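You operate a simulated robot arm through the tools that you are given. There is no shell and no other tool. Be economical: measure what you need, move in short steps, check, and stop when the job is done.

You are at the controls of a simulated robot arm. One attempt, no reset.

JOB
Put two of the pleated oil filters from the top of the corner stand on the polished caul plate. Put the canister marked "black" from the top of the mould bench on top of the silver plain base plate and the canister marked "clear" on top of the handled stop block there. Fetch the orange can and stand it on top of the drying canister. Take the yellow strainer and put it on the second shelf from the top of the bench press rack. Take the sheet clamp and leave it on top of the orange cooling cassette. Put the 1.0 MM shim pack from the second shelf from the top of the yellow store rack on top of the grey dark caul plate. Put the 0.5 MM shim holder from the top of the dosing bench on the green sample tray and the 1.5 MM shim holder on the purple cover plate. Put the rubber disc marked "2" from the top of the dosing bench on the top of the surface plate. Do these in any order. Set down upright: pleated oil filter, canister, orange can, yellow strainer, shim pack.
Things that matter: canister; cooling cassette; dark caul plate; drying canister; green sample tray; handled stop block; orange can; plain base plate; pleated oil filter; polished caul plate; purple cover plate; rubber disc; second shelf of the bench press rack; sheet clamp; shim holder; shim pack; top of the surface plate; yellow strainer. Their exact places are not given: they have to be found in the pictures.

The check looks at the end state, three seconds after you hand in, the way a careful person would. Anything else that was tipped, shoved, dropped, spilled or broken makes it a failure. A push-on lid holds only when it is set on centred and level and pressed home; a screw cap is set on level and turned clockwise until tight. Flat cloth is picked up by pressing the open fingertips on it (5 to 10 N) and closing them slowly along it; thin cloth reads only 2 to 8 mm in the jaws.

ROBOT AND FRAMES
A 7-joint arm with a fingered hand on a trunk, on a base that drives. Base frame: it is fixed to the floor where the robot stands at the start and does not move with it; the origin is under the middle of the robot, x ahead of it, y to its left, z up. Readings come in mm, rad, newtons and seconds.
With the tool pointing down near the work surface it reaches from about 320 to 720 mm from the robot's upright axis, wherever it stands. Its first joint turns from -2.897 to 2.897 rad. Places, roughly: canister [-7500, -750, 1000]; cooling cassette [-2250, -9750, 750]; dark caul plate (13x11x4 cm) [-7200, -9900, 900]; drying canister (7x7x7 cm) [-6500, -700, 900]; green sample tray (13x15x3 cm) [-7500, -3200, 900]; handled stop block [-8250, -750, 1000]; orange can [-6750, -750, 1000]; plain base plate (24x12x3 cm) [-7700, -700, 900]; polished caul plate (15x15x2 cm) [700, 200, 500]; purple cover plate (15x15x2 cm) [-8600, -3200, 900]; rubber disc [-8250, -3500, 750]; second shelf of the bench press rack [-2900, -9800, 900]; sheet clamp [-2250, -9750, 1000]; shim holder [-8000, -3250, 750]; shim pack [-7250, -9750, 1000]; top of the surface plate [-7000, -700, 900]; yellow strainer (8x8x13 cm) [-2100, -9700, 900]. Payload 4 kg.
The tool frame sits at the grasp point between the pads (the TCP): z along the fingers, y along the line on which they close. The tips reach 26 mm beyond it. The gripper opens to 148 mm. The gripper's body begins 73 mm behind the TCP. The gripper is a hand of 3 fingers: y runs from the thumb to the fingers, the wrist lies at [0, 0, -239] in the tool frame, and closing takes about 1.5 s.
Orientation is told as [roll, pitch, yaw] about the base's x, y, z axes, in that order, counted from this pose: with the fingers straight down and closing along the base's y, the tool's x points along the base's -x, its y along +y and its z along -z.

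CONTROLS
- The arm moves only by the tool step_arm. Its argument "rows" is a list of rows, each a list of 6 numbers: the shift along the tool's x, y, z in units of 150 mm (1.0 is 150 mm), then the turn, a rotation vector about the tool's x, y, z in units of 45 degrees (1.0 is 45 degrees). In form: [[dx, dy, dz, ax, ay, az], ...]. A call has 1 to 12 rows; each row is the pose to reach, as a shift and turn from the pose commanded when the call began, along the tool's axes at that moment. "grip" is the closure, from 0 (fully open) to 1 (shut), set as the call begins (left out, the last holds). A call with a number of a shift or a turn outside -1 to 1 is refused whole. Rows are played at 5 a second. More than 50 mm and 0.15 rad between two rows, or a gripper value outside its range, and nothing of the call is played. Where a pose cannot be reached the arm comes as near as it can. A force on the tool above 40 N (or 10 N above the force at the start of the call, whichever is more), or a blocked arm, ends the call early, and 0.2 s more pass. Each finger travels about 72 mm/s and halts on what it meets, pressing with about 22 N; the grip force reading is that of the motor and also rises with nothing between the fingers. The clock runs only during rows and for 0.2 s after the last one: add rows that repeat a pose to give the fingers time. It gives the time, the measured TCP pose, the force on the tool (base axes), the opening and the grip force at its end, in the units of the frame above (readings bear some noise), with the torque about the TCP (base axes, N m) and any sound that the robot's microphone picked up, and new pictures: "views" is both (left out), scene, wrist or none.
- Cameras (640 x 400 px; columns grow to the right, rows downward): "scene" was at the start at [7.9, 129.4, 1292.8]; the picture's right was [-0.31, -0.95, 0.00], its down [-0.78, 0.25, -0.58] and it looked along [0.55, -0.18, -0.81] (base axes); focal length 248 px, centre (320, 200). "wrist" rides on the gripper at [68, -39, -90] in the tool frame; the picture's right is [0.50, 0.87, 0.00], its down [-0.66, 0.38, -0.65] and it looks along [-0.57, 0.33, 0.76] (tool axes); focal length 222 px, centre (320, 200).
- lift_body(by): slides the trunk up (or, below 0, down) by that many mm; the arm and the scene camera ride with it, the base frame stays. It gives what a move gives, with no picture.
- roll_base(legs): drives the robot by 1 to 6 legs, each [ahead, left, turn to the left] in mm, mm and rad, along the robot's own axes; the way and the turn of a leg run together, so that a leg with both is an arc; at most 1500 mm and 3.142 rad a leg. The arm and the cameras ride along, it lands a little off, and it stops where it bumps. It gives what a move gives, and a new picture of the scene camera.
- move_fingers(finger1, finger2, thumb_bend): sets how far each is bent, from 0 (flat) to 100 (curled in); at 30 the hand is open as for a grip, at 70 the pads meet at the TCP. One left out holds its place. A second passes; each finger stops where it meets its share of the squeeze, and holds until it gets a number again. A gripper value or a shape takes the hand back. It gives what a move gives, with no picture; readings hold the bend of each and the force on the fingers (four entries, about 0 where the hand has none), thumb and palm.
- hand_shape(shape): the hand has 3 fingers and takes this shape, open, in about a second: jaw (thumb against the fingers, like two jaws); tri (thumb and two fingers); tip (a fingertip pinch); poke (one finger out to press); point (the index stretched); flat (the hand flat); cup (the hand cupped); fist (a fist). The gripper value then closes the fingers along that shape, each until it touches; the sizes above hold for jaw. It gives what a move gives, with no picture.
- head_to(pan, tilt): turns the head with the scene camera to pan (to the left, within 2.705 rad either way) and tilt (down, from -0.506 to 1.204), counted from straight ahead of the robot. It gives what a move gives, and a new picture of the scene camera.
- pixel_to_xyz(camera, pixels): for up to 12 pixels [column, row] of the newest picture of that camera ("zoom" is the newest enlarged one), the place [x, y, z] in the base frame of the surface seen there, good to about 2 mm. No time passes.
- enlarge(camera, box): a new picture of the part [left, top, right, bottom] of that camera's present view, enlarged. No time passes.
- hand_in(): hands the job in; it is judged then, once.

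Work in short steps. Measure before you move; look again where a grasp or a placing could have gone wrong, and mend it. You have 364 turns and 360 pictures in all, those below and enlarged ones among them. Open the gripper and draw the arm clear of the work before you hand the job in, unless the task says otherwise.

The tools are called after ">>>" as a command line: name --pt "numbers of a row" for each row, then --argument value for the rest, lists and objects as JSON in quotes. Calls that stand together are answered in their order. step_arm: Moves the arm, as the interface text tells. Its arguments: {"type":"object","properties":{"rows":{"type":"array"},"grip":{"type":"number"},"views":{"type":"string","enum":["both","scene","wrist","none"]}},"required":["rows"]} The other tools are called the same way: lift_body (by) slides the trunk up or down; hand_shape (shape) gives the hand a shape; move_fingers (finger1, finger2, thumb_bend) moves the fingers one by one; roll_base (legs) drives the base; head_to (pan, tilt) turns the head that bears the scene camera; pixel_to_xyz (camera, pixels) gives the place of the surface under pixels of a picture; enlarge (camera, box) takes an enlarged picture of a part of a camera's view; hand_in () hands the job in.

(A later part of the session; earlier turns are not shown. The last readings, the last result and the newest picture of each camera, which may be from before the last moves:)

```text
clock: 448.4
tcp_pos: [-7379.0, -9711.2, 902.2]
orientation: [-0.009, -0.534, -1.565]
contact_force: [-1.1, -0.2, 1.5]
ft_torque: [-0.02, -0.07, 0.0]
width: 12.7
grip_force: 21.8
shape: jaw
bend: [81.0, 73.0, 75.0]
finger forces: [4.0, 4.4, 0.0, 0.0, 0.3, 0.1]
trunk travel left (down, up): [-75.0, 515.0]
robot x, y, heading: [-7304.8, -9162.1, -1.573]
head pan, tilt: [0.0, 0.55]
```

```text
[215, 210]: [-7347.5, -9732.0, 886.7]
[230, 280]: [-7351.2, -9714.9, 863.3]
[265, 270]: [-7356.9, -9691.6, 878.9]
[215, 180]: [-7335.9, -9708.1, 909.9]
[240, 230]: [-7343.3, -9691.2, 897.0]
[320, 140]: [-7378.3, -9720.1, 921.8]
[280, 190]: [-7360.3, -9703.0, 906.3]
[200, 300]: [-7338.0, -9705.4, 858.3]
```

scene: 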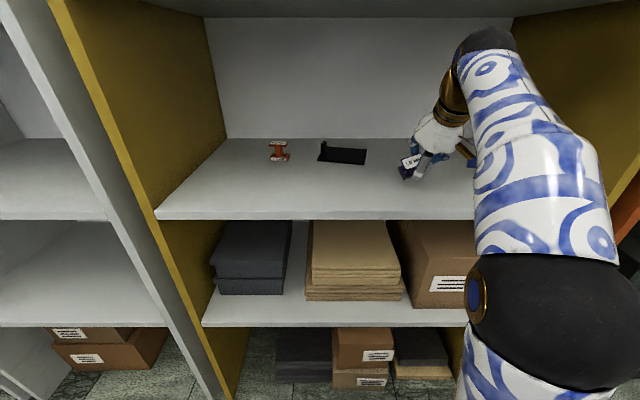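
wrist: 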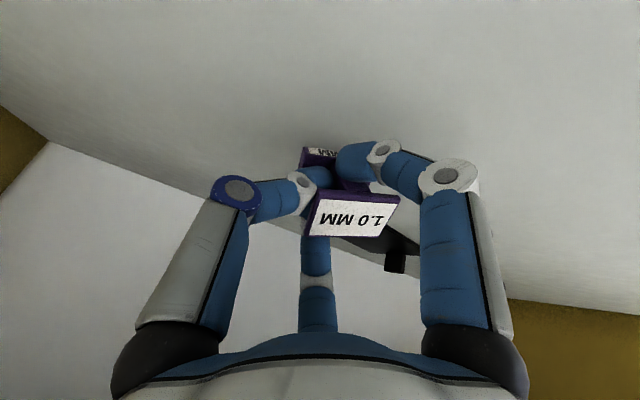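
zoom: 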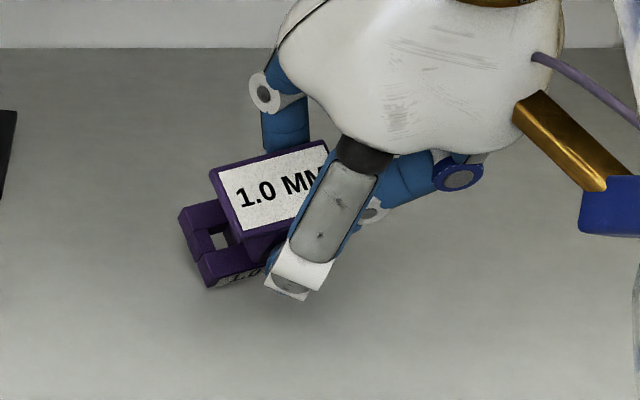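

Its left edge touches and it leans only ~15°; on release it will settle flat. Open gradually.

>>> step_arm --pt "0.005 0 0.008 0 0 0" --pt "0.009 0 0.016 0 0 0" --pt "0.009 0 0.016 0 0 0" --views "none"

>>> step_arm --pt "0 0 0 0 0 0" --pt "0 0 0 0 0 0" --pt "0 0 0 0 0 0" --grip 0.75 --views "both"

>>> enlarge --camera "scene" --box '[390, 130, 450, 200]'

```text
clock: 449.2
tcp_pos: [-7378.6, -9710.1, 898.9]
orientation: [-0.008, -0.533, -1.566]
contact_force: [-1.6, -0.1, 1.3]
ft_torque: [0.0, -0.05, 0.0]
width: 12.6
grip_force: 21.9
shape: jaw
bend: [82.0, 73.0, 75.0]
finger forces: [3.3, 3.5, 0.1, 0.0, 0.1, 0.1]
trunk travel left (down, up): [-75.0, 515.0]
robot x, y, heading: [-7304.7, -9163.2, -1.576]
head pan, tilt: [0.0, 0.55]
```

```text
clock: 450.0
tcp_pos: [-7379.8, -9710.3, 897.8]
orientation: [-0.009, -0.534, -1.566]
contact_force: [0.3, 0.4, -0.3]
ft_torque: [0.06, 0.0, -0.02]
width: 36.6
grip_force: 0.1
shape: jaw
bend: [76.0, 76.0, 70.0]
finger forces: [0.0, 0.2, 0.0, 0.0, 0.0, 0.0]
trunk travel left (down, up): [-75.0, 515.0]
robot x, y, heading: [-7304.9, -9161.1, -1.57]
head pan, tilt: [0.0, 0.55]
```

scene: 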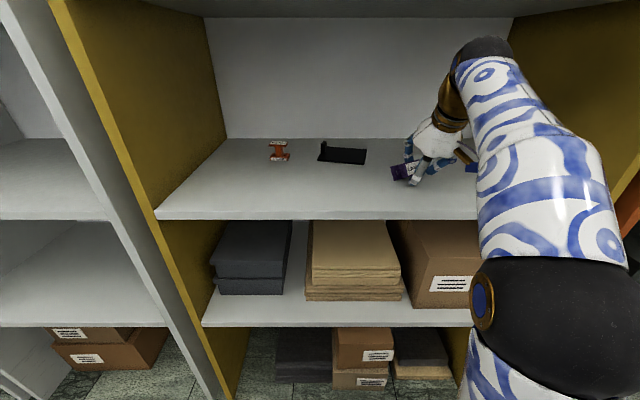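
wrist: 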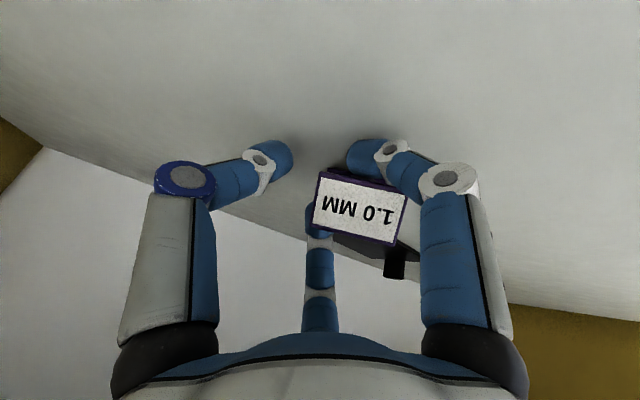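

```text
5.71 times, centred on (420, 165) of scene
```

zoom: 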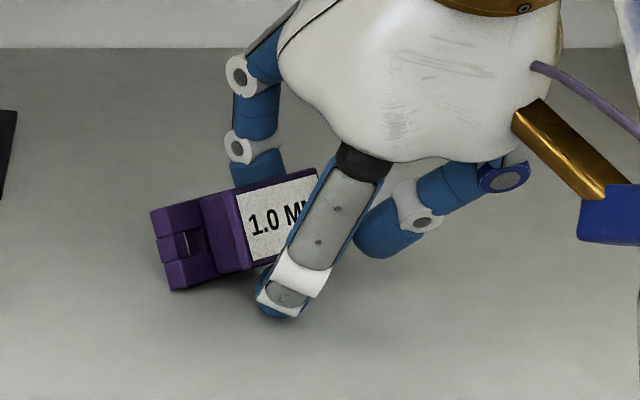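

The pack toppled onto its side against a finger. I open further while rising, so nothing is dragged, then look.

>>> step_arm --pt "-0.03 0 -0.05 0 0 0" --pt "-0.05 0 -0.09 0 0 0" --pt "-0.05 0 -0.09 0 0 0" --grip 0.45 --views "wrist"

>>> enlarge --camera "scene" --box '[390, 130, 450, 200]'

```text
clock: 450.8
tcp_pos: [-7380.7, -9709.3, 914.1]
orientation: [-0.009, -0.53, -1.566]
contact_force: [-0.3, -1.0, 0.4]
ft_torque: [0.01, -0.02, 0.05]
width: 80.9
grip_force: 0.0
shape: jaw
bend: [34.0, 34.0, 70.0]
finger forces: [0.3, 0.1, 0.1, 0.0, 0.0, 0.0]
trunk travel left (down, up): [-75.0, 515.0]
robot x, y, heading: [-7304.3, -9161.8, -1.574]
head pan, tilt: [0.0, 0.55]
```

wrist: 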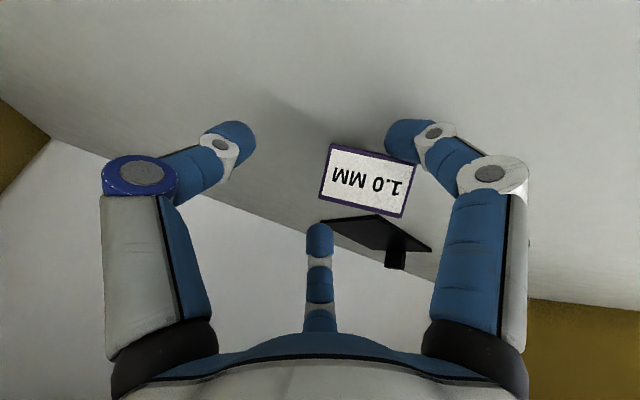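

```text
5.71 times, centred on (420, 165) of scene
```

zoom: 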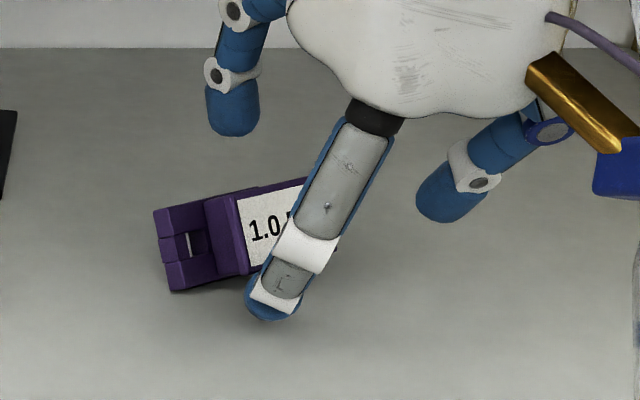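

Rise further and draw back to see the pack clearly.

>>> step_arm --pt "-0.05 0 -0.08 0 0 0" --pt "-0.1 0 -0.17 0 0 0" --pt "-0.13 0 -0.23 0 0 0" --views "none"

>>> step_arm --pt "0.15 0 -0.1 0 0 0" --pt "0.35 0 -0.22 0 0 0" --pt "0.55 0 -0.33 0 0 0" --pt "0.75 0 -0.45 0 0 0" --pt "0.95 0 -0.57 0 0 0" --views "both"

>>> enlarge --camera "scene" --box '[380, 140, 460, 200]'

```text
clock: 451.6
tcp_pos: [-7380.4, -9708.9, 955.4]
orientation: [-0.008, -0.532, -1.567]
contact_force: [-0.2, 0.1, -0.1]
ft_torque: [0.01, 0.02, 0.04]
width: 81.4
grip_force: 0.1
shape: jaw
bend: [34.0, 34.0, 70.0]
finger forces: [0.1, 0.0, 0.1, 0.1, 0.0, 0.0]
trunk travel left (down, up): [-75.0, 515.0]
robot x, y, heading: [-7305.0, -9160.7, -1.571]
head pan, tilt: [0.0, 0.55]
```

```text
clock: 452.8
tcp_pos: [-7379.8, -9539.1, 954.9]
orientation: [-0.009, -0.534, -1.567]
contact_force: [-0.6, -0.6, 0.3]
ft_torque: [0.0, -0.01, 0.0]
width: 81.4
grip_force: 0.1
shape: jaw
bend: [34.0, 34.0, 70.0]
finger forces: [0.0, 0.1, 0.0, 0.0, 0.0, 0.1]
trunk travel left (down, up): [-75.0, 515.0]
robot x, y, heading: [-7304.0, -9161.4, -1.569]
head pan, tilt: [0.0, 0.55]
```

scene: 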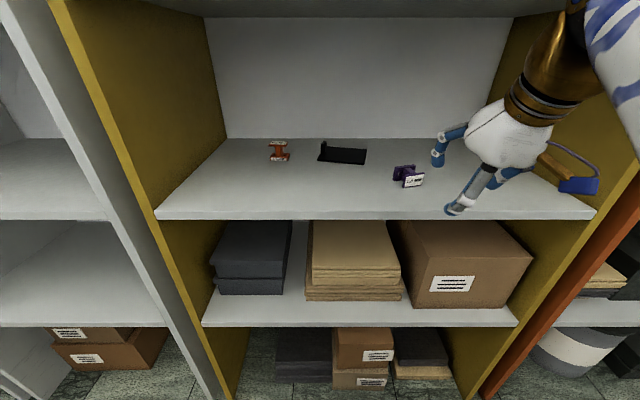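
wrist: 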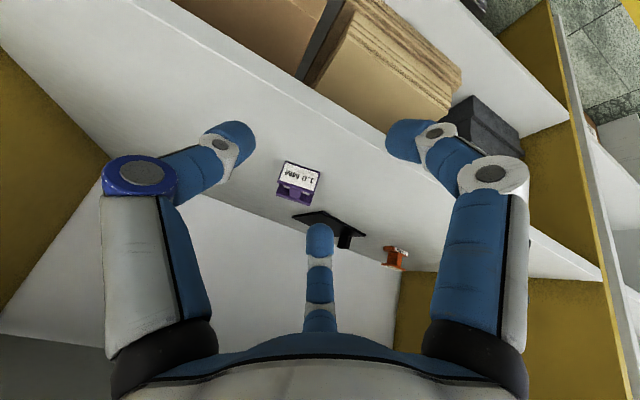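

```text
6.67 times, centred on (420, 170) of scene
```

zoom: 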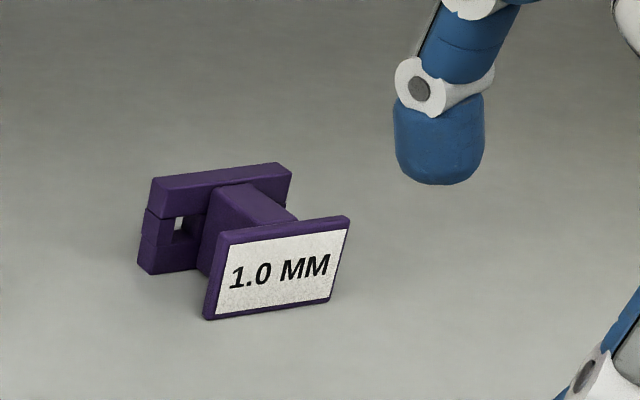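

The pack lies with its top plate facing me. Spinning the tool 180° at a 45° tilt would turn it upright. First I test whether the "tip" shape gives a two-finger pinch.

>>> hand_shape --shape "tip"

>>> step_arm --pt "0 0 0 0 0 0" --pt "0 0 0 0 0 0" --pt "0 0 0 0 0 0" --grip 0.0 --views "wrist"

>>> step_arm --pt "0 0 0 0 0 0" --pt "0 0 0 0 0 0" --pt "0 0 0 0 0 0" --pt "0 0 0 0 0 0" --pt "0 0 0 0 0 0" --pt "0 0 0 0 0 0" --pt "0 0 0 0 0 0" --grip 0.8 --views "wrist"

```text
clock: 453.7
tcp_pos: [-7379.9, -9540.6, 954.8]
orientation: [-0.009, -0.533, -1.566]
contact_force: [-0.7, -0.2, -0.3]
ft_torque: [0.0, -0.01, -0.03]
width: 147.8
grip_force: 0.1
shape: tip
bend: [30.0, 30.0, 30.0]
finger forces: [0.0, 0.0, 0.0, 0.1, 0.1, 0.0]
trunk travel left (down, up): [-75.0, 515.0]
robot x, y, heading: [-7303.4, -9163.0, -1.572]
head pan, tilt: [0.0, 0.55]
```

```text
clock: 454.5
tcp_pos: [-7380.0, -9540.5, 955.2]
orientation: [-0.009, -0.532, -1.565]
contact_force: [-0.1, 0.6, -0.5]
ft_torque: [-0.03, -0.02, -0.01]
width: 147.9
grip_force: 0.1
shape: tip
bend: [30.0, 30.0, 30.0]
finger forces: [0.0, 0.0, 0.1, 0.1, 0.0, 0.0]
trunk travel left (down, up): [-75.0, 515.0]
robot x, y, heading: [-7303.8, -9165.2, -1.57]
head pan, tilt: [0.0, 0.55]
```

wrist: 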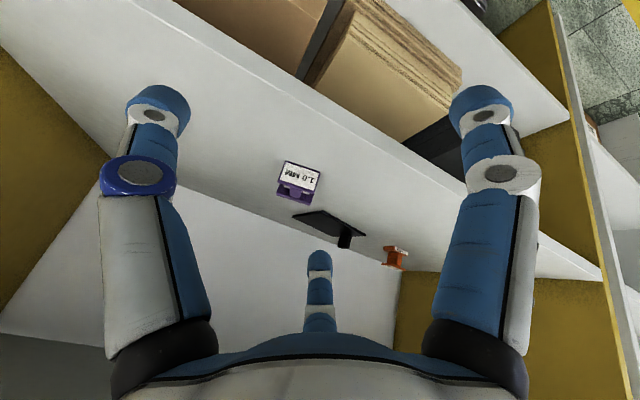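

```text
clock: 456.1
tcp_pos: [-7379.6, -9538.3, 955.3]
orientation: [-0.009, -0.533, -1.565]
contact_force: [-0.1, 0.0, 0.0]
ft_torque: [0.02, 0.01, 0.02]
width: 30.1
grip_force: 0.1
shape: tip
bend: [75.0, 75.0, 70.0]
finger forces: [0.0, 0.0, 0.0, 0.0, 0.0, 0.0]
trunk travel left (down, up): [-75.0, 515.0]
robot x, y, heading: [-7301.9, -9159.2, -1.566]
head pan, tilt: [0.0, 0.55]
```

wrist: 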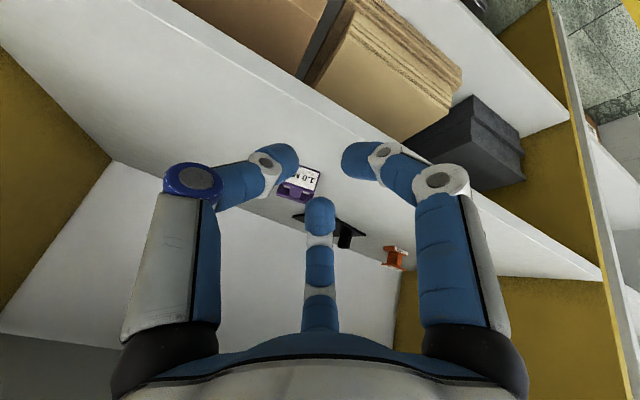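

All shapes close as a three-jaw chuck. Plan: grip the lying pack's top plate rim from the front with the tool 25° below horizontal, then spin 180° so the pack comes upright at 25° tilt. I test whether the needed wrist roll (-90°) is reachable.

>>> hand_shape --shape "jaw"

>>> step_arm --pt "0.1 0 -0.1 0 0 0.18" --pt "0.2 0 -0.15 0 0 0.36" --pt "0.3 0 -0.2 0 0 0.54" --pt "0.3 0 -0.2 0 0 0.72" --pt "0.3 0 -0.2 0 0 0.9" --pt "0.3 0 -0.2 0 0 1" --views "none"

>>> step_arm --pt "0 0 0 0 0 0.18" --pt "0 0 0 0 0 0.36" --pt "0 0 0 0 0 0.54" --pt "0 0 0 0 0 0.72" --pt "0 0 0 0 0 0.9" --pt "0 0 0 0 0 1" --views "none"

```text
clock: 457.0
tcp_pos: [-7378.7, -9540.2, 955.1]
orientation: [-0.009, -0.533, -1.566]
contact_force: [-0.5, -0.2, 0.4]
ft_torque: [-0.02, -0.01, 0.0]
width: 148.0
grip_force: 0.0
shape: jaw
bend: [30.0, 30.0, 30.0]
finger forces: [0.0, 0.0, 0.0, 0.1, 0.0, 0.0]
trunk travel left (down, up): [-75.0, 515.0]
robot x, y, heading: [-7306.3, -9167.1, -1.572]
head pan, tilt: [0.0, 0.55]
```

```text
clock: 458.4
tcp_pos: [-7379.7, -9489.0, 958.3]
orientation: [0.39, -0.371, -2.428]
contact_force: [0.0, 0.1, 0.0]
ft_torque: [0.01, 0.0, 0.01]
width: 147.9
grip_force: 0.2
shape: jaw
bend: [30.0, 30.0, 30.0]
finger forces: [0.0, 0.0, 0.0, 0.1, 0.0, 0.0]
trunk travel left (down, up): [-75.0, 515.0]
robot x, y, heading: [-7304.3, -9162.3, -1.57]
head pan, tilt: [0.0, 0.55]
```

```text
clock: 459.8
tcp_pos: [-7380.3, -9488.6, 959.5]
orientation: [0.532, -0.007, 3.139]
contact_force: [-0.4, -0.3, 0.0]
ft_torque: [0.0, 0.0, -0.02]
width: 148.1
grip_force: 0.0
shape: jaw
bend: [30.0, 30.0, 30.0]
finger forces: [0.1, 0.0, 0.0, 0.0, 0.1, 0.0]
trunk travel left (down, up): [-75.0, 515.0]
robot x, y, heading: [-7303.4, -9161.6, -1.568]
head pan, tilt: [0.0, 0.55]
```

Reachable. Now measure the lying pack's plate precisely.

>>> enlarge --camera "scene" --box '[385, 150, 435, 195]'

```text
8.89 times, centred on (410, 172) of scene
```

zoom: 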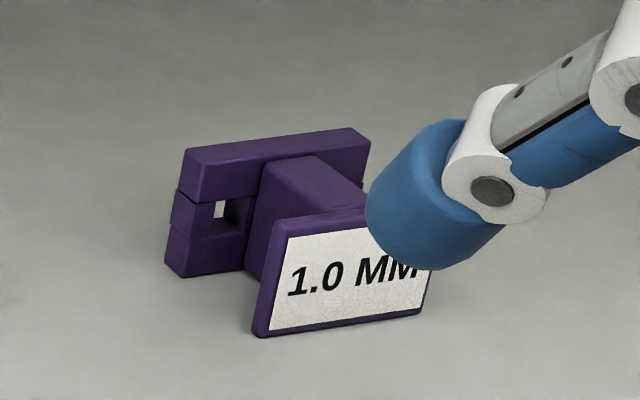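

>>> pixel_to_xyz --camera "zoom" --pixels '[[290, 225], [360, 215], [270, 325], [415, 305], [345, 270], [195, 165], [355, 135], [185, 265], [280, 170], [330, 195], [290, 160], [245, 330]]'

```text
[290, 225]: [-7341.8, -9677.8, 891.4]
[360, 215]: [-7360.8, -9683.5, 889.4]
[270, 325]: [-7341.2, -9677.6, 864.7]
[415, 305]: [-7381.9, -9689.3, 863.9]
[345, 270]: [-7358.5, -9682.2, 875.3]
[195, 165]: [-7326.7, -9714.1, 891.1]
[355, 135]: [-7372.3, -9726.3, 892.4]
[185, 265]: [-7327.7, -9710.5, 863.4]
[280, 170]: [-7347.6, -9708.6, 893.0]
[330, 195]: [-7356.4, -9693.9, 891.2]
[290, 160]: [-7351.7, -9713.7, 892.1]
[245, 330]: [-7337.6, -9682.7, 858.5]
```

I'll grip the plate's rim near the fingertips from the front (tool 30° below horizontal, thumb on top), then spin 180°. First spin the tool to the opposite roll.

>>> step_arm --pt "0 -0.05 -0.05 0 0 -0.18" --pt "0 -0.1 -0.1 0 0 -0.36" --pt "0 -0.15 -0.1 0 0 -0.54" --pt "0 -0.2 -0.1 0 0 -0.72" --pt "0 -0.2 -0.1 0 0 -0.9" --pt "0 -0.2 -0.1 0 0 -1" --grip 0.5 --views "none"

>>> step_arm --pt "0 0 0 0 0 -0.18" --pt "0 0 0 0 0 -0.36" --pt "0 0 0 0 0 -0.54" --pt "0 0 0 0 0 -0.72" --pt "0 0 0 0 0 -0.9" --pt "0 0 0 0 0 -1" --views "none"

>>> step_arm --pt "0 0 0 0 0 -0.18" --pt "0 0 0 0 0 -0.36" --pt "0 0 0 0 0 -0.54" --pt "0 0 0 0 0 -0.72" --pt "0 0 0 0 0 -0.9" --pt "0 0 0 0 0 -1" --views "none"

>>> step_arm --pt "0 0 0 0 0 -0.18" --pt "0 0 0 0 0 -0.36" --pt "0 0 0 0 0 -0.54" --pt "0 0 0 0 0 -0.72" --pt "0 0 0 0 0 -0.9" --pt "0 0 0 0 0 -1" --views "both"

```text
clock: 461.2
tcp_pos: [-7374.6, -9468.1, 948.0]
orientation: [0.354, -0.358, -2.413]
contact_force: [-0.1, -0.7, 0.2]
ft_torque: [-0.01, -0.01, 0.01]
width: 74.6
grip_force: 0.0
shape: jaw
bend: [36.0, 36.0, 70.0]
finger forces: [0.0, 0.0, 0.0, 0.0, 0.1, 0.0]
trunk travel left (down, up): [-75.0, 515.0]
robot x, y, heading: [-7304.3, -9158.7, -1.571]
head pan, tilt: [0.0, 0.55]
```

```text
clock: 462.6
tcp_pos: [-7373.9, -9468.3, 949.1]
orientation: [-0.027, -0.497, -1.559]
contact_force: [-0.5, 0.5, -0.2]
ft_torque: [0.0, 0.0, 0.0]
width: 74.4
grip_force: 0.1
shape: jaw
bend: [36.0, 36.0, 70.0]
finger forces: [0.0, 0.1, 0.0, 0.0, 0.1, 0.0]
trunk travel left (down, up): [-75.0, 515.0]
robot x, y, heading: [-7304.5, -9164.5, -1.568]
head pan, tilt: [0.0, 0.55]
```

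```text
clock: 464.0
tcp_pos: [-7373.8, -9468.4, 951.2]
orientation: [-0.395, -0.339, -0.707]
contact_force: [0.7, 0.0, 0.6]
ft_torque: [0.01, -0.01, 0.03]
width: 74.6
grip_force: 0.0
shape: jaw
bend: [36.0, 36.0, 70.0]
finger forces: [0.0, 0.0, 0.0, 0.0, 0.1, 0.0]
trunk travel left (down, up): [-75.0, 515.0]
robot x, y, heading: [-7303.4, -9163.0, -1.573]
head pan, tilt: [0.0, 0.55]
```

```text
clock: 465.4
tcp_pos: [-7379.9, -9454.7, 955.0]
orientation: [-0.531, 0.009, 0.003]
contact_force: [-0.7, -0.6, -0.2]
ft_torque: [-0.02, 0.0, 0.02]
width: 74.1
grip_force: 0.1
shape: jaw
bend: [36.0, 36.0, 70.0]
finger forces: [0.1, 0.0, 0.0, 0.0, 0.0, 0.1]
trunk travel left (down, up): [-75.0, 515.0]
robot x, y, heading: [-7304.4, -9162.7, -1.568]
head pan, tilt: [0.0, 0.55]
```

scene: 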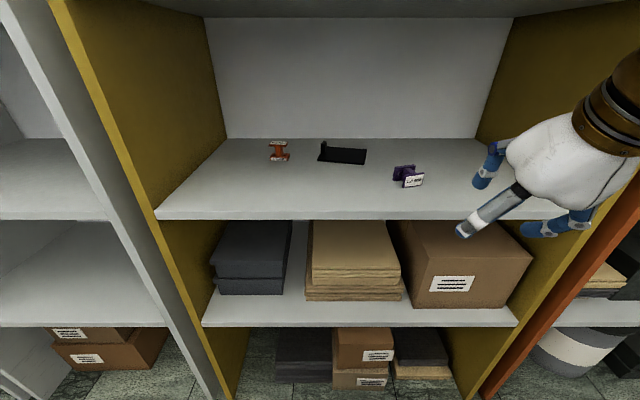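
wrist: 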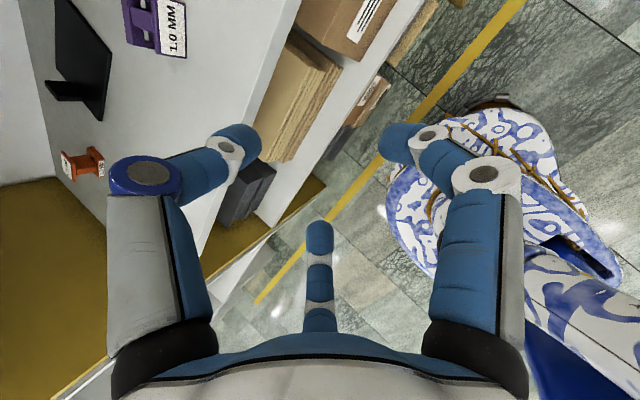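

Good. Back the base 120 mm for room, then tilt to 60° and yaw by +16° to face the plate squarely.

>>> roll_base --legs '[[-120, 0, 0]]'

>>> step_arm --pt "0 -0.15 0.1 0.16 0 0" --pt "0 -0.3 0.2 0.32 0 0" --pt "0 -0.45 0.3 0.48 0 0" --pt "0 -0.55 0.35 0.647 0 0" --views "none"

>>> step_arm --pt "0 0 0 0 -0.15 -0.09" --pt "0 0 0 0 -0.307 -0.181" --views "both"

```text
clock: 466.7
tcp_pos: [-7379.9, -9333.8, 955.9]
orientation: [-0.533, 0.009, 0.001]
contact_force: [-0.4, -0.4, 0.4]
ft_torque: [-0.01, -0.03, 0.01]
width: 74.4
grip_force: 0.1
shape: jaw
bend: [36.0, 36.0, 70.0]
finger forces: [0.0, 0.1, 0.0, 0.0, 0.1, 0.0]
trunk travel left (down, up): [-75.0, 515.0]
robot x, y, heading: [-7303.9, -9042.9, -1.567]
head pan, tilt: [0.0, 0.55]
```

scene: 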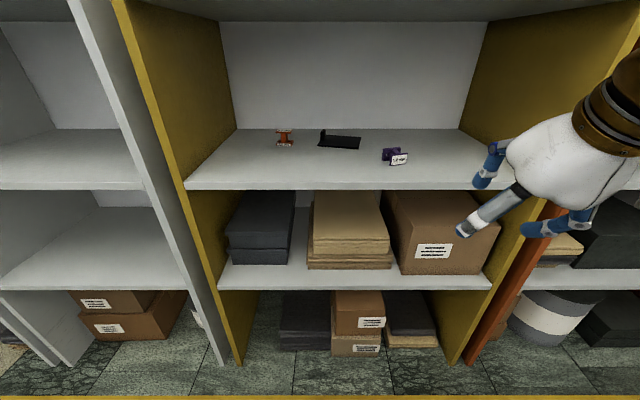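

```text
clock: 467.7
tcp_pos: [-7381.0, -9431.2, 951.8]
orientation: [-1.044, 0.009, 0.001]
contact_force: [-0.6, 0.8, 0.1]
ft_torque: [-0.03, -0.01, 0.03]
width: 74.3
grip_force: 0.1
shape: jaw
bend: [36.0, 36.0, 70.0]
finger forces: [0.1, 0.1, 0.0, 0.0, 0.1, 0.1]
trunk travel left (down, up): [-75.0, 515.0]
robot x, y, heading: [-7302.6, -9040.0, -1.569]
head pan, tilt: [0.0, 0.55]
```

```text
clock: 468.3
tcp_pos: [-7379.3, -9433.0, 953.0]
orientation: [-1.038, 0.009, 0.283]
contact_force: [0.8, 0.4, 0.3]
ft_torque: [0.0, 0.02, -0.03]
width: 74.0
grip_force: 0.1
shape: jaw
bend: [36.0, 36.0, 70.0]
finger forces: [0.0, 0.1, 0.0, 0.1, 0.0, 0.0]
trunk travel left (down, up): [-75.0, 515.0]
robot x, y, heading: [-7306.2, -9041.6, -1.569]
head pan, tilt: [0.0, 0.55]
```

scene: 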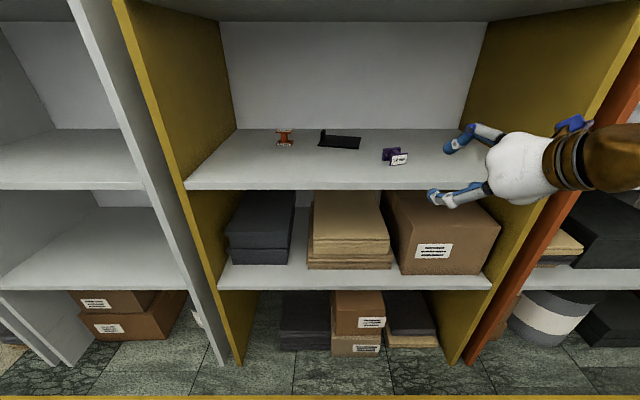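
wrist: 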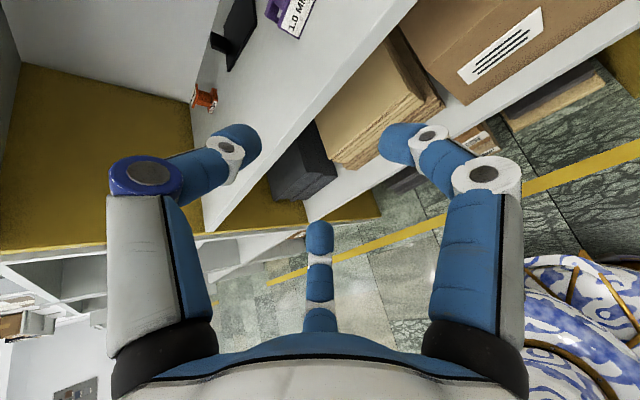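

Approach a pre-grasp point 60 mm in front of the plate, with opening ~66 mm.

>>> step_arm --pt "0.07 -0.05 0.22 0 0 0" --pt "0.13 -0.1 0.44 0 0 0" --pt "0.2 -0.16 0.66 0 0 0" --pt "0.26 -0.21 0.88 0 0 0" --grip 0.55 --views "none"

>>> step_arm --pt "0.05 -0.04 0.15 0 0 0" --pt "0.087 -0.07 0.285 0 0 0" --views "both"

>>> enlarge --camera "scene" --box '[370, 130, 450, 190]'

```text
clock: 469.3
tcp_pos: [-7382.5, -9567.6, 912.0]
orientation: [-1.038, 0.009, 0.283]
contact_force: [-0.4, 0.3, -0.1]
ft_torque: [-0.02, -0.01, 0.02]
width: 66.9
grip_force: 0.0
shape: jaw
bend: [39.0, 39.0, 70.0]
finger forces: [0.0, 0.1, 0.0, 0.0, 0.0, 0.1]
trunk travel left (down, up): [-75.0, 515.0]
robot x, y, heading: [-7307.6, -9038.7, -1.569]
head pan, tilt: [0.0, 0.55]
```

```text
clock: 469.9
tcp_pos: [-7384.7, -9610.8, 900.3]
orientation: [-1.039, 0.009, 0.279]
contact_force: [-0.5, -0.4, -0.2]
ft_torque: [0.01, 0.01, -0.03]
width: 66.8
grip_force: 0.1
shape: jaw
bend: [39.0, 39.0, 70.0]
finger forces: [0.0, 0.1, 0.0, 0.1, 0.0, 0.0]
trunk travel left (down, up): [-75.0, 515.0]
robot x, y, heading: [-7305.6, -9041.0, -1.576]
head pan, tilt: [0.0, 0.55]
```

scene: 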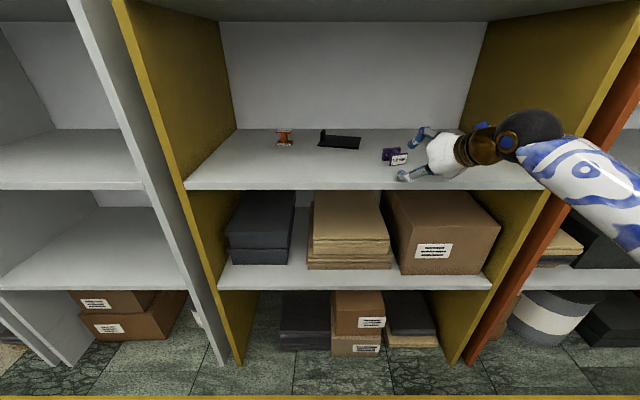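
wrist: 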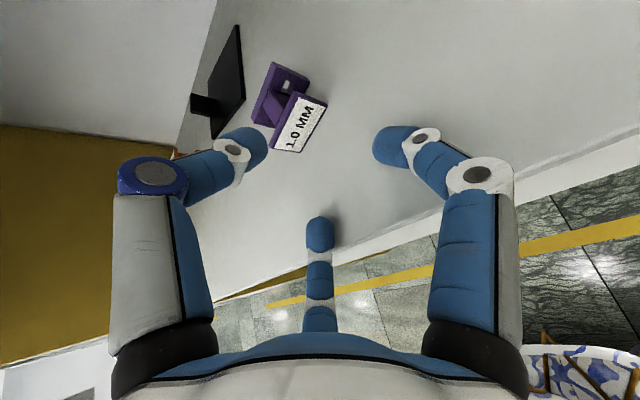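

```text
6.67 times, centred on (410, 160) of scene
```

zoom: 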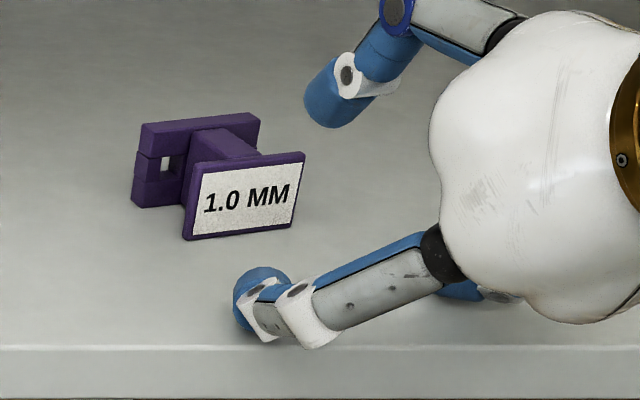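

>>> pixel_to_xyz --camera "wrist" --pixels '[[298, 97], [322, 106], [297, 148], [276, 142], [300, 124], [275, 70], [262, 115], [290, 80]]'

```text
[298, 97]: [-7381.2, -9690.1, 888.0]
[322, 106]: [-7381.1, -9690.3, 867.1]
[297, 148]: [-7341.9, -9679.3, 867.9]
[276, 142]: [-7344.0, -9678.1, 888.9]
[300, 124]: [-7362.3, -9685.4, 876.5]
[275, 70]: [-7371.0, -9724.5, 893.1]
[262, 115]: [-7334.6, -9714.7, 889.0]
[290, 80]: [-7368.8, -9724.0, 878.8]
```

Face centre (-7362,-9684.5,876.5), as planned. Move in so that the tips pass just beyond the plate.

>>> step_arm --pt "0 -0.07 0.13 0 0 0" --pt "0 -0.13 0.26 0 0 0" --pt "-0.006 -0.192 0.382 0 0 0" --views "both"

>>> enlarge --camera "scene" --box '[370, 130, 450, 190]'

```text
clock: 470.7
tcp_pos: [-7366.2, -9672.9, 896.8]
orientation: [-1.039, 0.009, 0.279]
contact_force: [-0.2, -0.3, 0.8]
ft_torque: [-0.04, 0.0, -0.02]
width: 66.7
grip_force: 0.1
shape: jaw
bend: [39.0, 39.0, 70.0]
finger forces: [0.0, 0.2, 0.0, 0.1, 0.1, 0.0]
trunk travel left (down, up): [-75.0, 515.0]
robot x, y, heading: [-7303.2, -9043.7, -1.568]
head pan, tilt: [0.0, 0.55]
```

scene: 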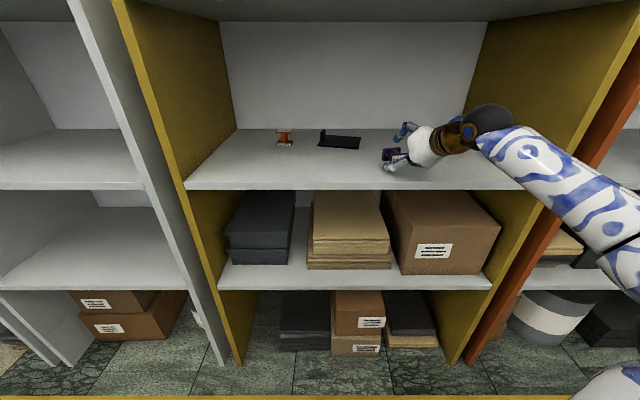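
wrist: 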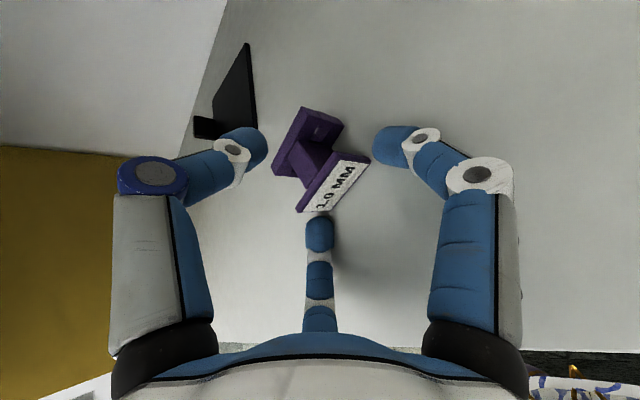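

```text
6.67 times, centred on (410, 160) of scene
```

zoom: 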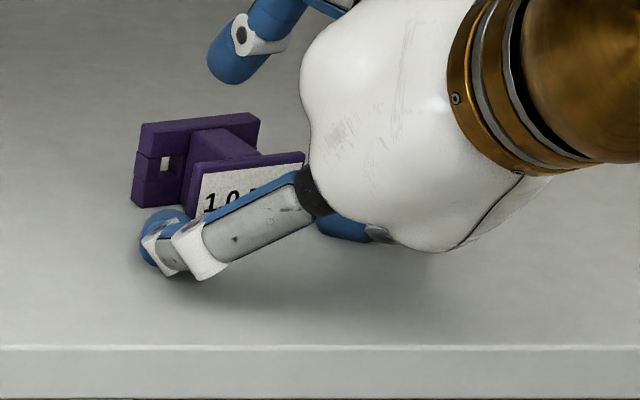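

Fingers A and B flank the plate's ends, the thumb is above. Close the two fingers first, then the thumb.

>>> move_fingers --finger1 80 --finger2 80

>>> step_arm --pt "0 0 0 0 0 0" --views "wrist"

>>> enlarge --camera "scene" --box '[370, 130, 450, 190]'

```text
clock: 471.7
tcp_pos: [-7364.8, -9674.7, 895.4]
orientation: [-1.04, 0.007, 0.281]
contact_force: [0.6, -0.7, 0.5]
ft_torque: [0.02, 0.02, -0.02]
width: 45.2
grip_force: 8.7
shape: fingers
bend: [57.0, 57.0, 70.0]
finger forces: [8.4, 8.3, 0.0, 0.0, 0.0, 0.1]
trunk travel left (down, up): [-75.0, 515.0]
robot x, y, heading: [-7304.1, -9044.2, -1.571]
head pan, tilt: [0.0, 0.55]
```

```text
clock: 472.1
tcp_pos: [-7365.0, -9673.2, 896.2]
orientation: [-1.037, 0.008, 0.28]
contact_force: [0.6, 0.7, -0.7]
ft_torque: [0.06, 0.01, 0.0]
width: 45.4
grip_force: 8.3
shape: fingers
bend: [57.0, 57.0, 70.0]
finger forces: [8.3, 8.3, 0.0, 0.0, 0.1, 0.1]
trunk travel left (down, up): [-75.0, 515.0]
robot x, y, heading: [-7303.8, -9039.4, -1.57]
head pan, tilt: [0.0, 0.55]
```

wrist: 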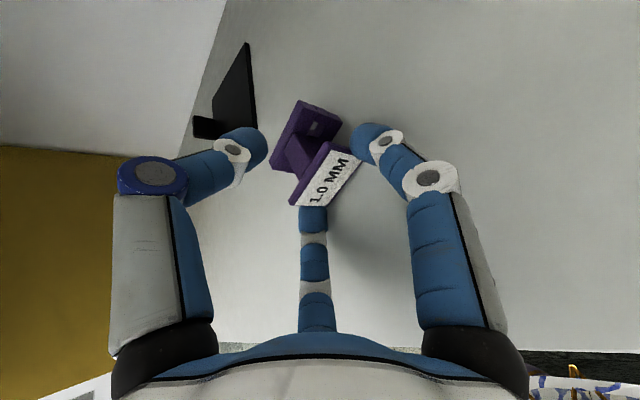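

```text
6.67 times, centred on (410, 160) of scene
```

zoom: 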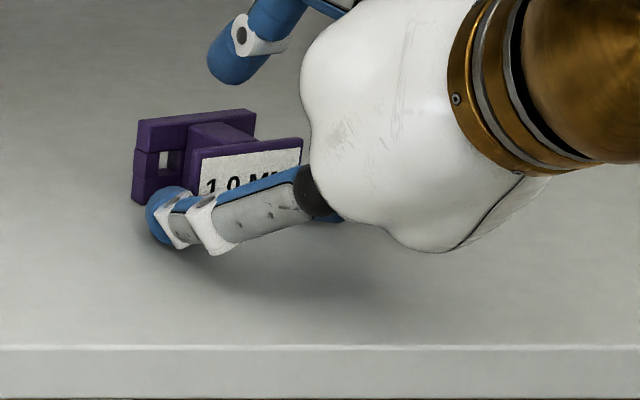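

Both fingers hold the plate ends at 8 N each. Now the thumb.

>>> move_fingers --thumb_bend 95

>>> step_arm --pt "0 0 0 0 0 0" --views "wrist"

>>> enlarge --camera "scene" --box '[370, 130, 450, 190]'

```text
clock: 473.1
tcp_pos: [-7365.0, -9674.1, 898.3]
orientation: [-1.042, 0.008, 0.281]
contact_force: [0.9, -5.5, 20.0]
ft_torque: [-0.38, -0.13, -0.01]
width: 25.5
grip_force: 21.2
shape: fingers
bend: [56.0, 56.0, 85.0]
finger forces: [7.8, 7.4, 0.0, 0.0, 26.4, 0.0]
trunk travel left (down, up): [-75.0, 515.0]
robot x, y, heading: [-7305.0, -9040.3, -1.566]
head pan, tilt: [0.0, 0.55]
```

```text
clock: 473.5
tcp_pos: [-7365.7, -9673.9, 896.7]
orientation: [-1.042, 0.009, 0.283]
contact_force: [0.2, -4.2, 21.9]
ft_torque: [-0.46, -0.19, -0.08]
width: 25.6
grip_force: 21.4
shape: fingers
bend: [56.0, 56.0, 85.0]
finger forces: [7.8, 7.5, 0.0, 0.0, 27.7, 0.0]
trunk travel left (down, up): [-75.0, 515.0]
robot x, y, heading: [-7301.7, -9043.6, -1.57]
head pan, tilt: [0.0, 0.55]
```

wrist: 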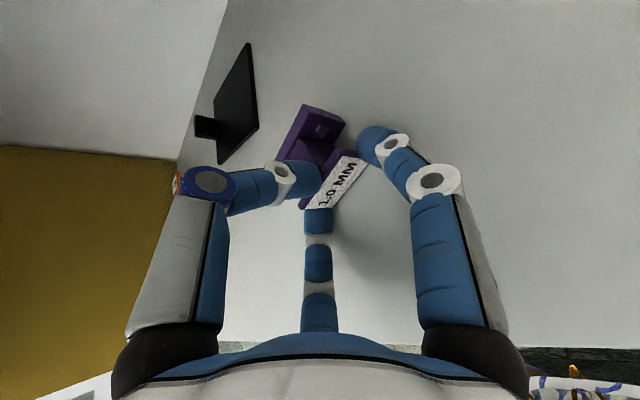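

```text
6.67 times, centred on (410, 160) of scene
```

zoom: 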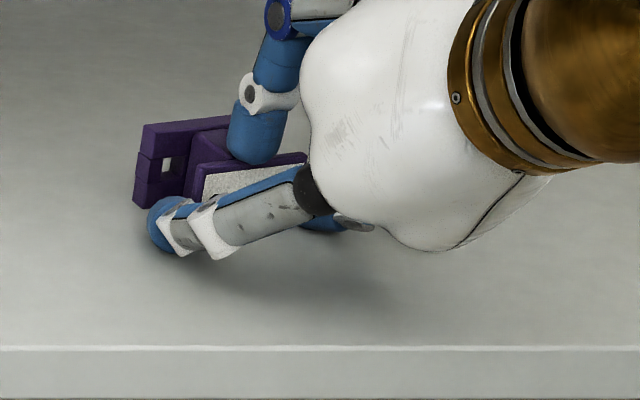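

The thumb presses strongly; I hand over to a uniform full grip, so all three share the force.

>>> step_arm --pt "0 0 0 0 0 0" --pt "0 0 0 0 0 0" --pt "0 0 0 0 0 0" --pt "0 0 0 0 0 0" --grip 1 --views "wrist"

>>> enlarge --camera "scene" --box '[370, 130, 450, 190]'

```text
clock: 474.5
tcp_pos: [-7365.8, -9673.7, 893.9]
orientation: [-1.04, 0.009, 0.281]
contact_force: [-0.4, 0.6, 0.4]
ft_torque: [-0.06, 0.0, 0.01]
width: 19.6
grip_force: 21.9
shape: jaw
bend: [57.0, 57.0, 74.0]
finger forces: [25.6, 25.5, 0.1, 0.0, 22.4, 0.1]
trunk travel left (down, up): [-75.0, 515.0]
robot x, y, heading: [-7304.5, -9040.8, -1.573]
head pan, tilt: [0.0, 0.55]
```

wrist: 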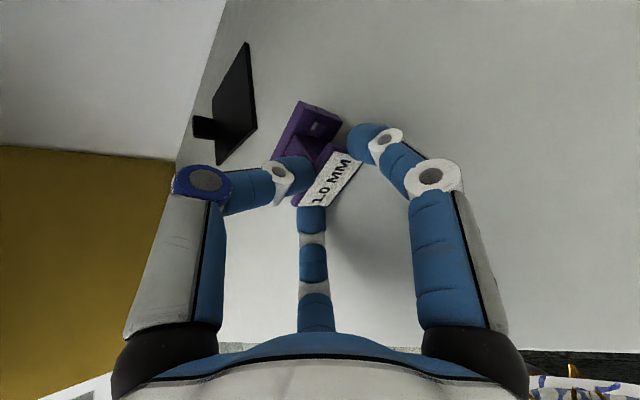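

```text
6.67 times, centred on (410, 160) of scene
```

zoom: 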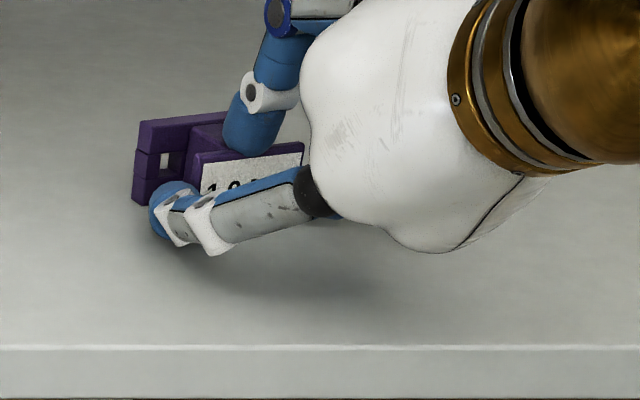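

Excellent: 25/25/22 N and no net force. Lift 45 mm and inspect.

>>> step_arm --pt "0 -0.03 -0.02 0 0 0" --pt "0 -0.1 -0.06 0 0 0" --pt "0 -0.18 -0.105 0 0 0" --pt "0 -0.26 -0.15 0 0 0" --views "wrist"

>>> enlarge --camera "scene" --box '[370, 120, 450, 190]'

```text
clock: 475.5
tcp_pos: [-7365.2, -9672.4, 942.0]
orientation: [-1.04, 0.01, 0.282]
contact_force: [0.2, -0.7, -2.1]
ft_torque: [0.05, -0.02, -0.01]
width: 19.5
grip_force: 22.1
shape: jaw
bend: [57.0, 57.0, 73.0]
finger forces: [26.4, 26.1, 0.0, 0.0, 18.6, 0.0]
trunk travel left (down, up): [-75.0, 515.0]
robot x, y, heading: [-7302.0, -9042.9, -1.569]
head pan, tilt: [0.0, 0.55]
```

wrist: 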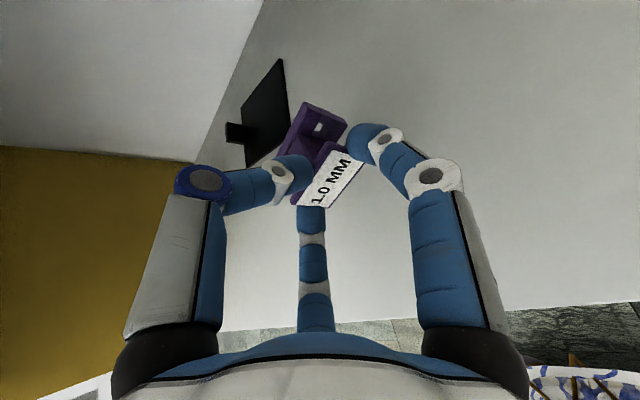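

```text
5.71 times, centred on (410, 155) of scene
```

zoom: 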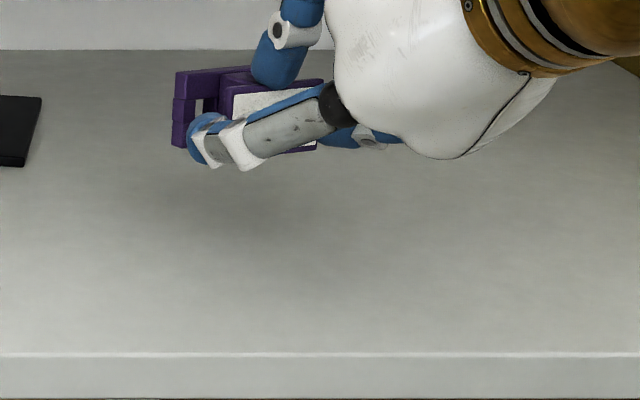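

Held firmly. Withdraw from the shelf.

>>> step_arm --pt "-0.08 0.13 -0.25 0 0 0" --pt "-0.16 0.26 -0.5 0 0 0" --pt "-0.24 0.38 -0.75 0 0 0" --pt "-0.32 0.5 -1.0 0 0 0" --views "none"

>>> step_arm --pt "0 0 -0.05 -0.16 0 0" --pt "0 0 -0.1 -0.32 0 0" --pt "0 0 -0.15 -0.48 0 0" --pt "0 0 -0.15 -0.647 0 0" --views "none"

>>> step_arm --pt "0 0 0 0 0 0.18" --pt "0 0 0 0 0 0.36" --pt "0 0 0 0 0 0.54" --pt "0 0 0 0 0 0.72" --pt "0 0 0 0 0 0.9" --pt "0 0 0 0 0 1" --views "none"

>>> step_arm --pt "0 0 0 0 0 0.18" --pt "0 0 0 0 0 0.36" --pt "0 0 0 0 0 0.54" --pt "0 0 0 0 0 0.72" --pt "0 0 0 0 0 0.9" --pt "0 0 0 0 0 1" --views "none"

>>> step_arm --pt "0 0 0 0 0 0.18" --pt "0 0 0 0 0 0.36" --pt "0 0 0 0 0 0.54" --pt "0 0 0 0 0 0.72" --pt "0 0 0 0 0 0.9" --pt "0 0 0 0 0 1" --views "none"

>>> step_arm --pt "0 0 0 0 0 0.18" --pt "0 0 0 0 0 0.36" --pt "0 0 0 0 0 0.54" --pt "0 0 0 0 0 0.72" --pt "0 0 0 0 0 0.9" --pt "0 0 0 0 0 1" --views "both"

```text
clock: 476.5
tcp_pos: [-7365.0, -9500.6, 953.4]
orientation: [-1.036, 0.008, 0.281]
contact_force: [0.4, -0.5, -1.4]
ft_torque: [0.08, 0.04, -0.01]
width: 19.5
grip_force: 21.8
shape: jaw
bend: [57.0, 57.0, 73.0]
finger forces: [26.4, 26.1, 0.0, 0.0, 18.4, 0.1]
trunk travel left (down, up): [-75.0, 515.0]
robot x, y, heading: [-7300.7, -9042.3, -1.568]
head pan, tilt: [0.0, 0.55]
```

```text
clock: 477.5
tcp_pos: [-7368.9, -9480.3, 963.9]
orientation: [-0.529, 0.009, 0.281]
contact_force: [0.2, 0.4, -1.9]
ft_torque: [0.04, 0.03, 0.02]
width: 19.7
grip_force: 22.0
shape: jaw
bend: [57.0, 57.0, 73.0]
finger forces: [26.3, 26.0, 0.1, 0.0, 18.5, 0.0]
trunk travel left (down, up): [-75.0, 515.0]
robot x, y, heading: [-7305.1, -9046.1, -1.569]
head pan, tilt: [0.0, 0.55]
```

```text
clock: 478.9
tcp_pos: [-7369.8, -9482.3, 963.3]
orientation: [-0.399, -0.362, -0.431]
contact_force: [-0.2, -0.5, -2.1]
ft_torque: [0.01, -0.02, 0.0]
width: 19.3
grip_force: 22.2
shape: jaw
bend: [57.0, 57.0, 73.0]
finger forces: [26.3, 25.8, 0.0, 0.1, 18.4, 0.0]
trunk travel left (down, up): [-75.0, 515.0]
robot x, y, heading: [-7300.8, -9040.5, -1.573]
head pan, tilt: [0.0, 0.55]
```

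```text
clock: 480.3
tcp_pos: [-7369.6, -9480.1, 963.2]
orientation: [-0.009, -0.529, -1.288]
contact_force: [-0.2, -0.5, -1.0]
ft_torque: [-0.02, 0.03, 0.0]
width: 19.7
grip_force: 22.2
shape: jaw
bend: [57.0, 57.0, 73.0]
finger forces: [26.4, 25.7, 0.0, 0.0, 18.6, 0.0]
trunk travel left (down, up): [-75.0, 515.0]
robot x, y, heading: [-7303.0, -9043.0, -1.579]
head pan, tilt: [0.0, 0.55]
```

```text
clock: 481.7
tcp_pos: [-7369.7, -9481.2, 963.7]
orientation: [0.387, -0.37, -2.15]
contact_force: [-0.3, -0.2, -1.5]
ft_torque: [0.03, -0.03, -0.01]
width: 19.4
grip_force: 22.0
shape: jaw
bend: [57.0, 57.0, 73.0]
finger forces: [26.3, 25.5, 0.1, 0.1, 19.1, 0.0]
trunk travel left (down, up): [-75.0, 515.0]
robot x, y, heading: [-7304.8, -9039.8, -1.562]
head pan, tilt: [0.0, 0.55]
```

```text
clock: 483.1
tcp_pos: [-7369.2, -9479.4, 963.9]
orientation: [0.53, -0.006, -2.862]
contact_force: [-0.5, -0.5, -1.2]
ft_torque: [0.02, -0.04, 0.02]
width: 19.6
grip_force: 21.5
shape: jaw
bend: [57.0, 57.0, 73.0]
finger forces: [25.9, 25.6, 0.0, 0.0, 19.1, 0.0]
trunk travel left (down, up): [-75.0, 515.0]
robot x, y, heading: [-7305.3, -9045.6, -1.571]
head pan, tilt: [0.0, 0.55]
```

scene: 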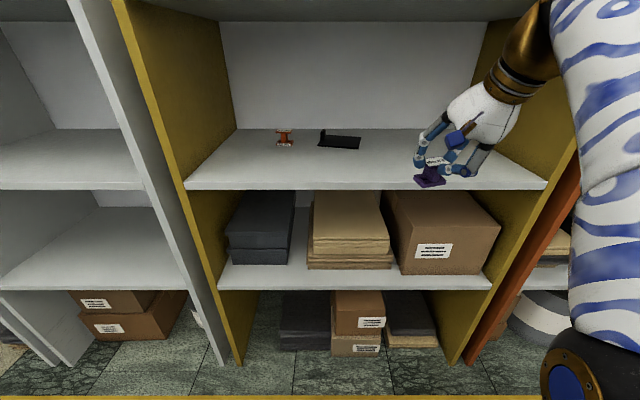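
wrist: 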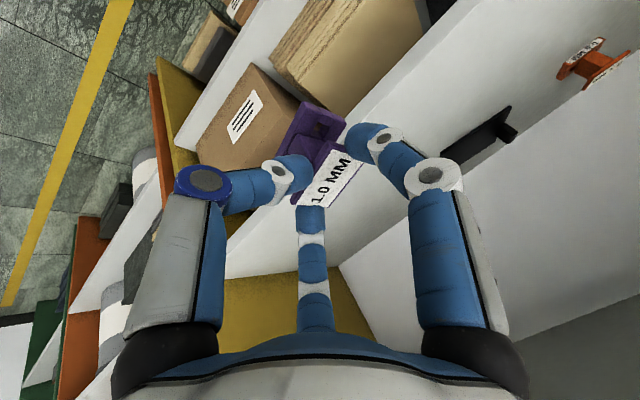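

Zoom to check the pack's uprightness and measure its level.

>>> enlarge --camera "scene" --box '[400, 125, 480, 200]'

>>> pixel_to_xyz --camera "wrist" --pixels '[[318, 200], [340, 175], [310, 185], [355, 165], [342, 160]]'

```text
5.33 times, centred on (440, 162) of scene
```

zoom: 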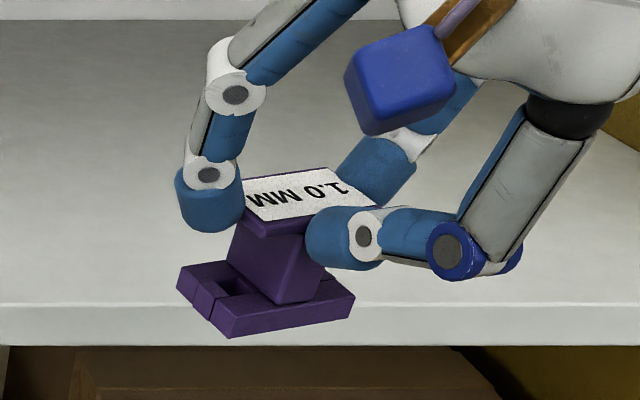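

```text
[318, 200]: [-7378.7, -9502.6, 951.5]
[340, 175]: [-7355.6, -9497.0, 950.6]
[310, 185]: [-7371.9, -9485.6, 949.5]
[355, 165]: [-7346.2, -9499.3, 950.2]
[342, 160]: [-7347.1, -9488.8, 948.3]
```

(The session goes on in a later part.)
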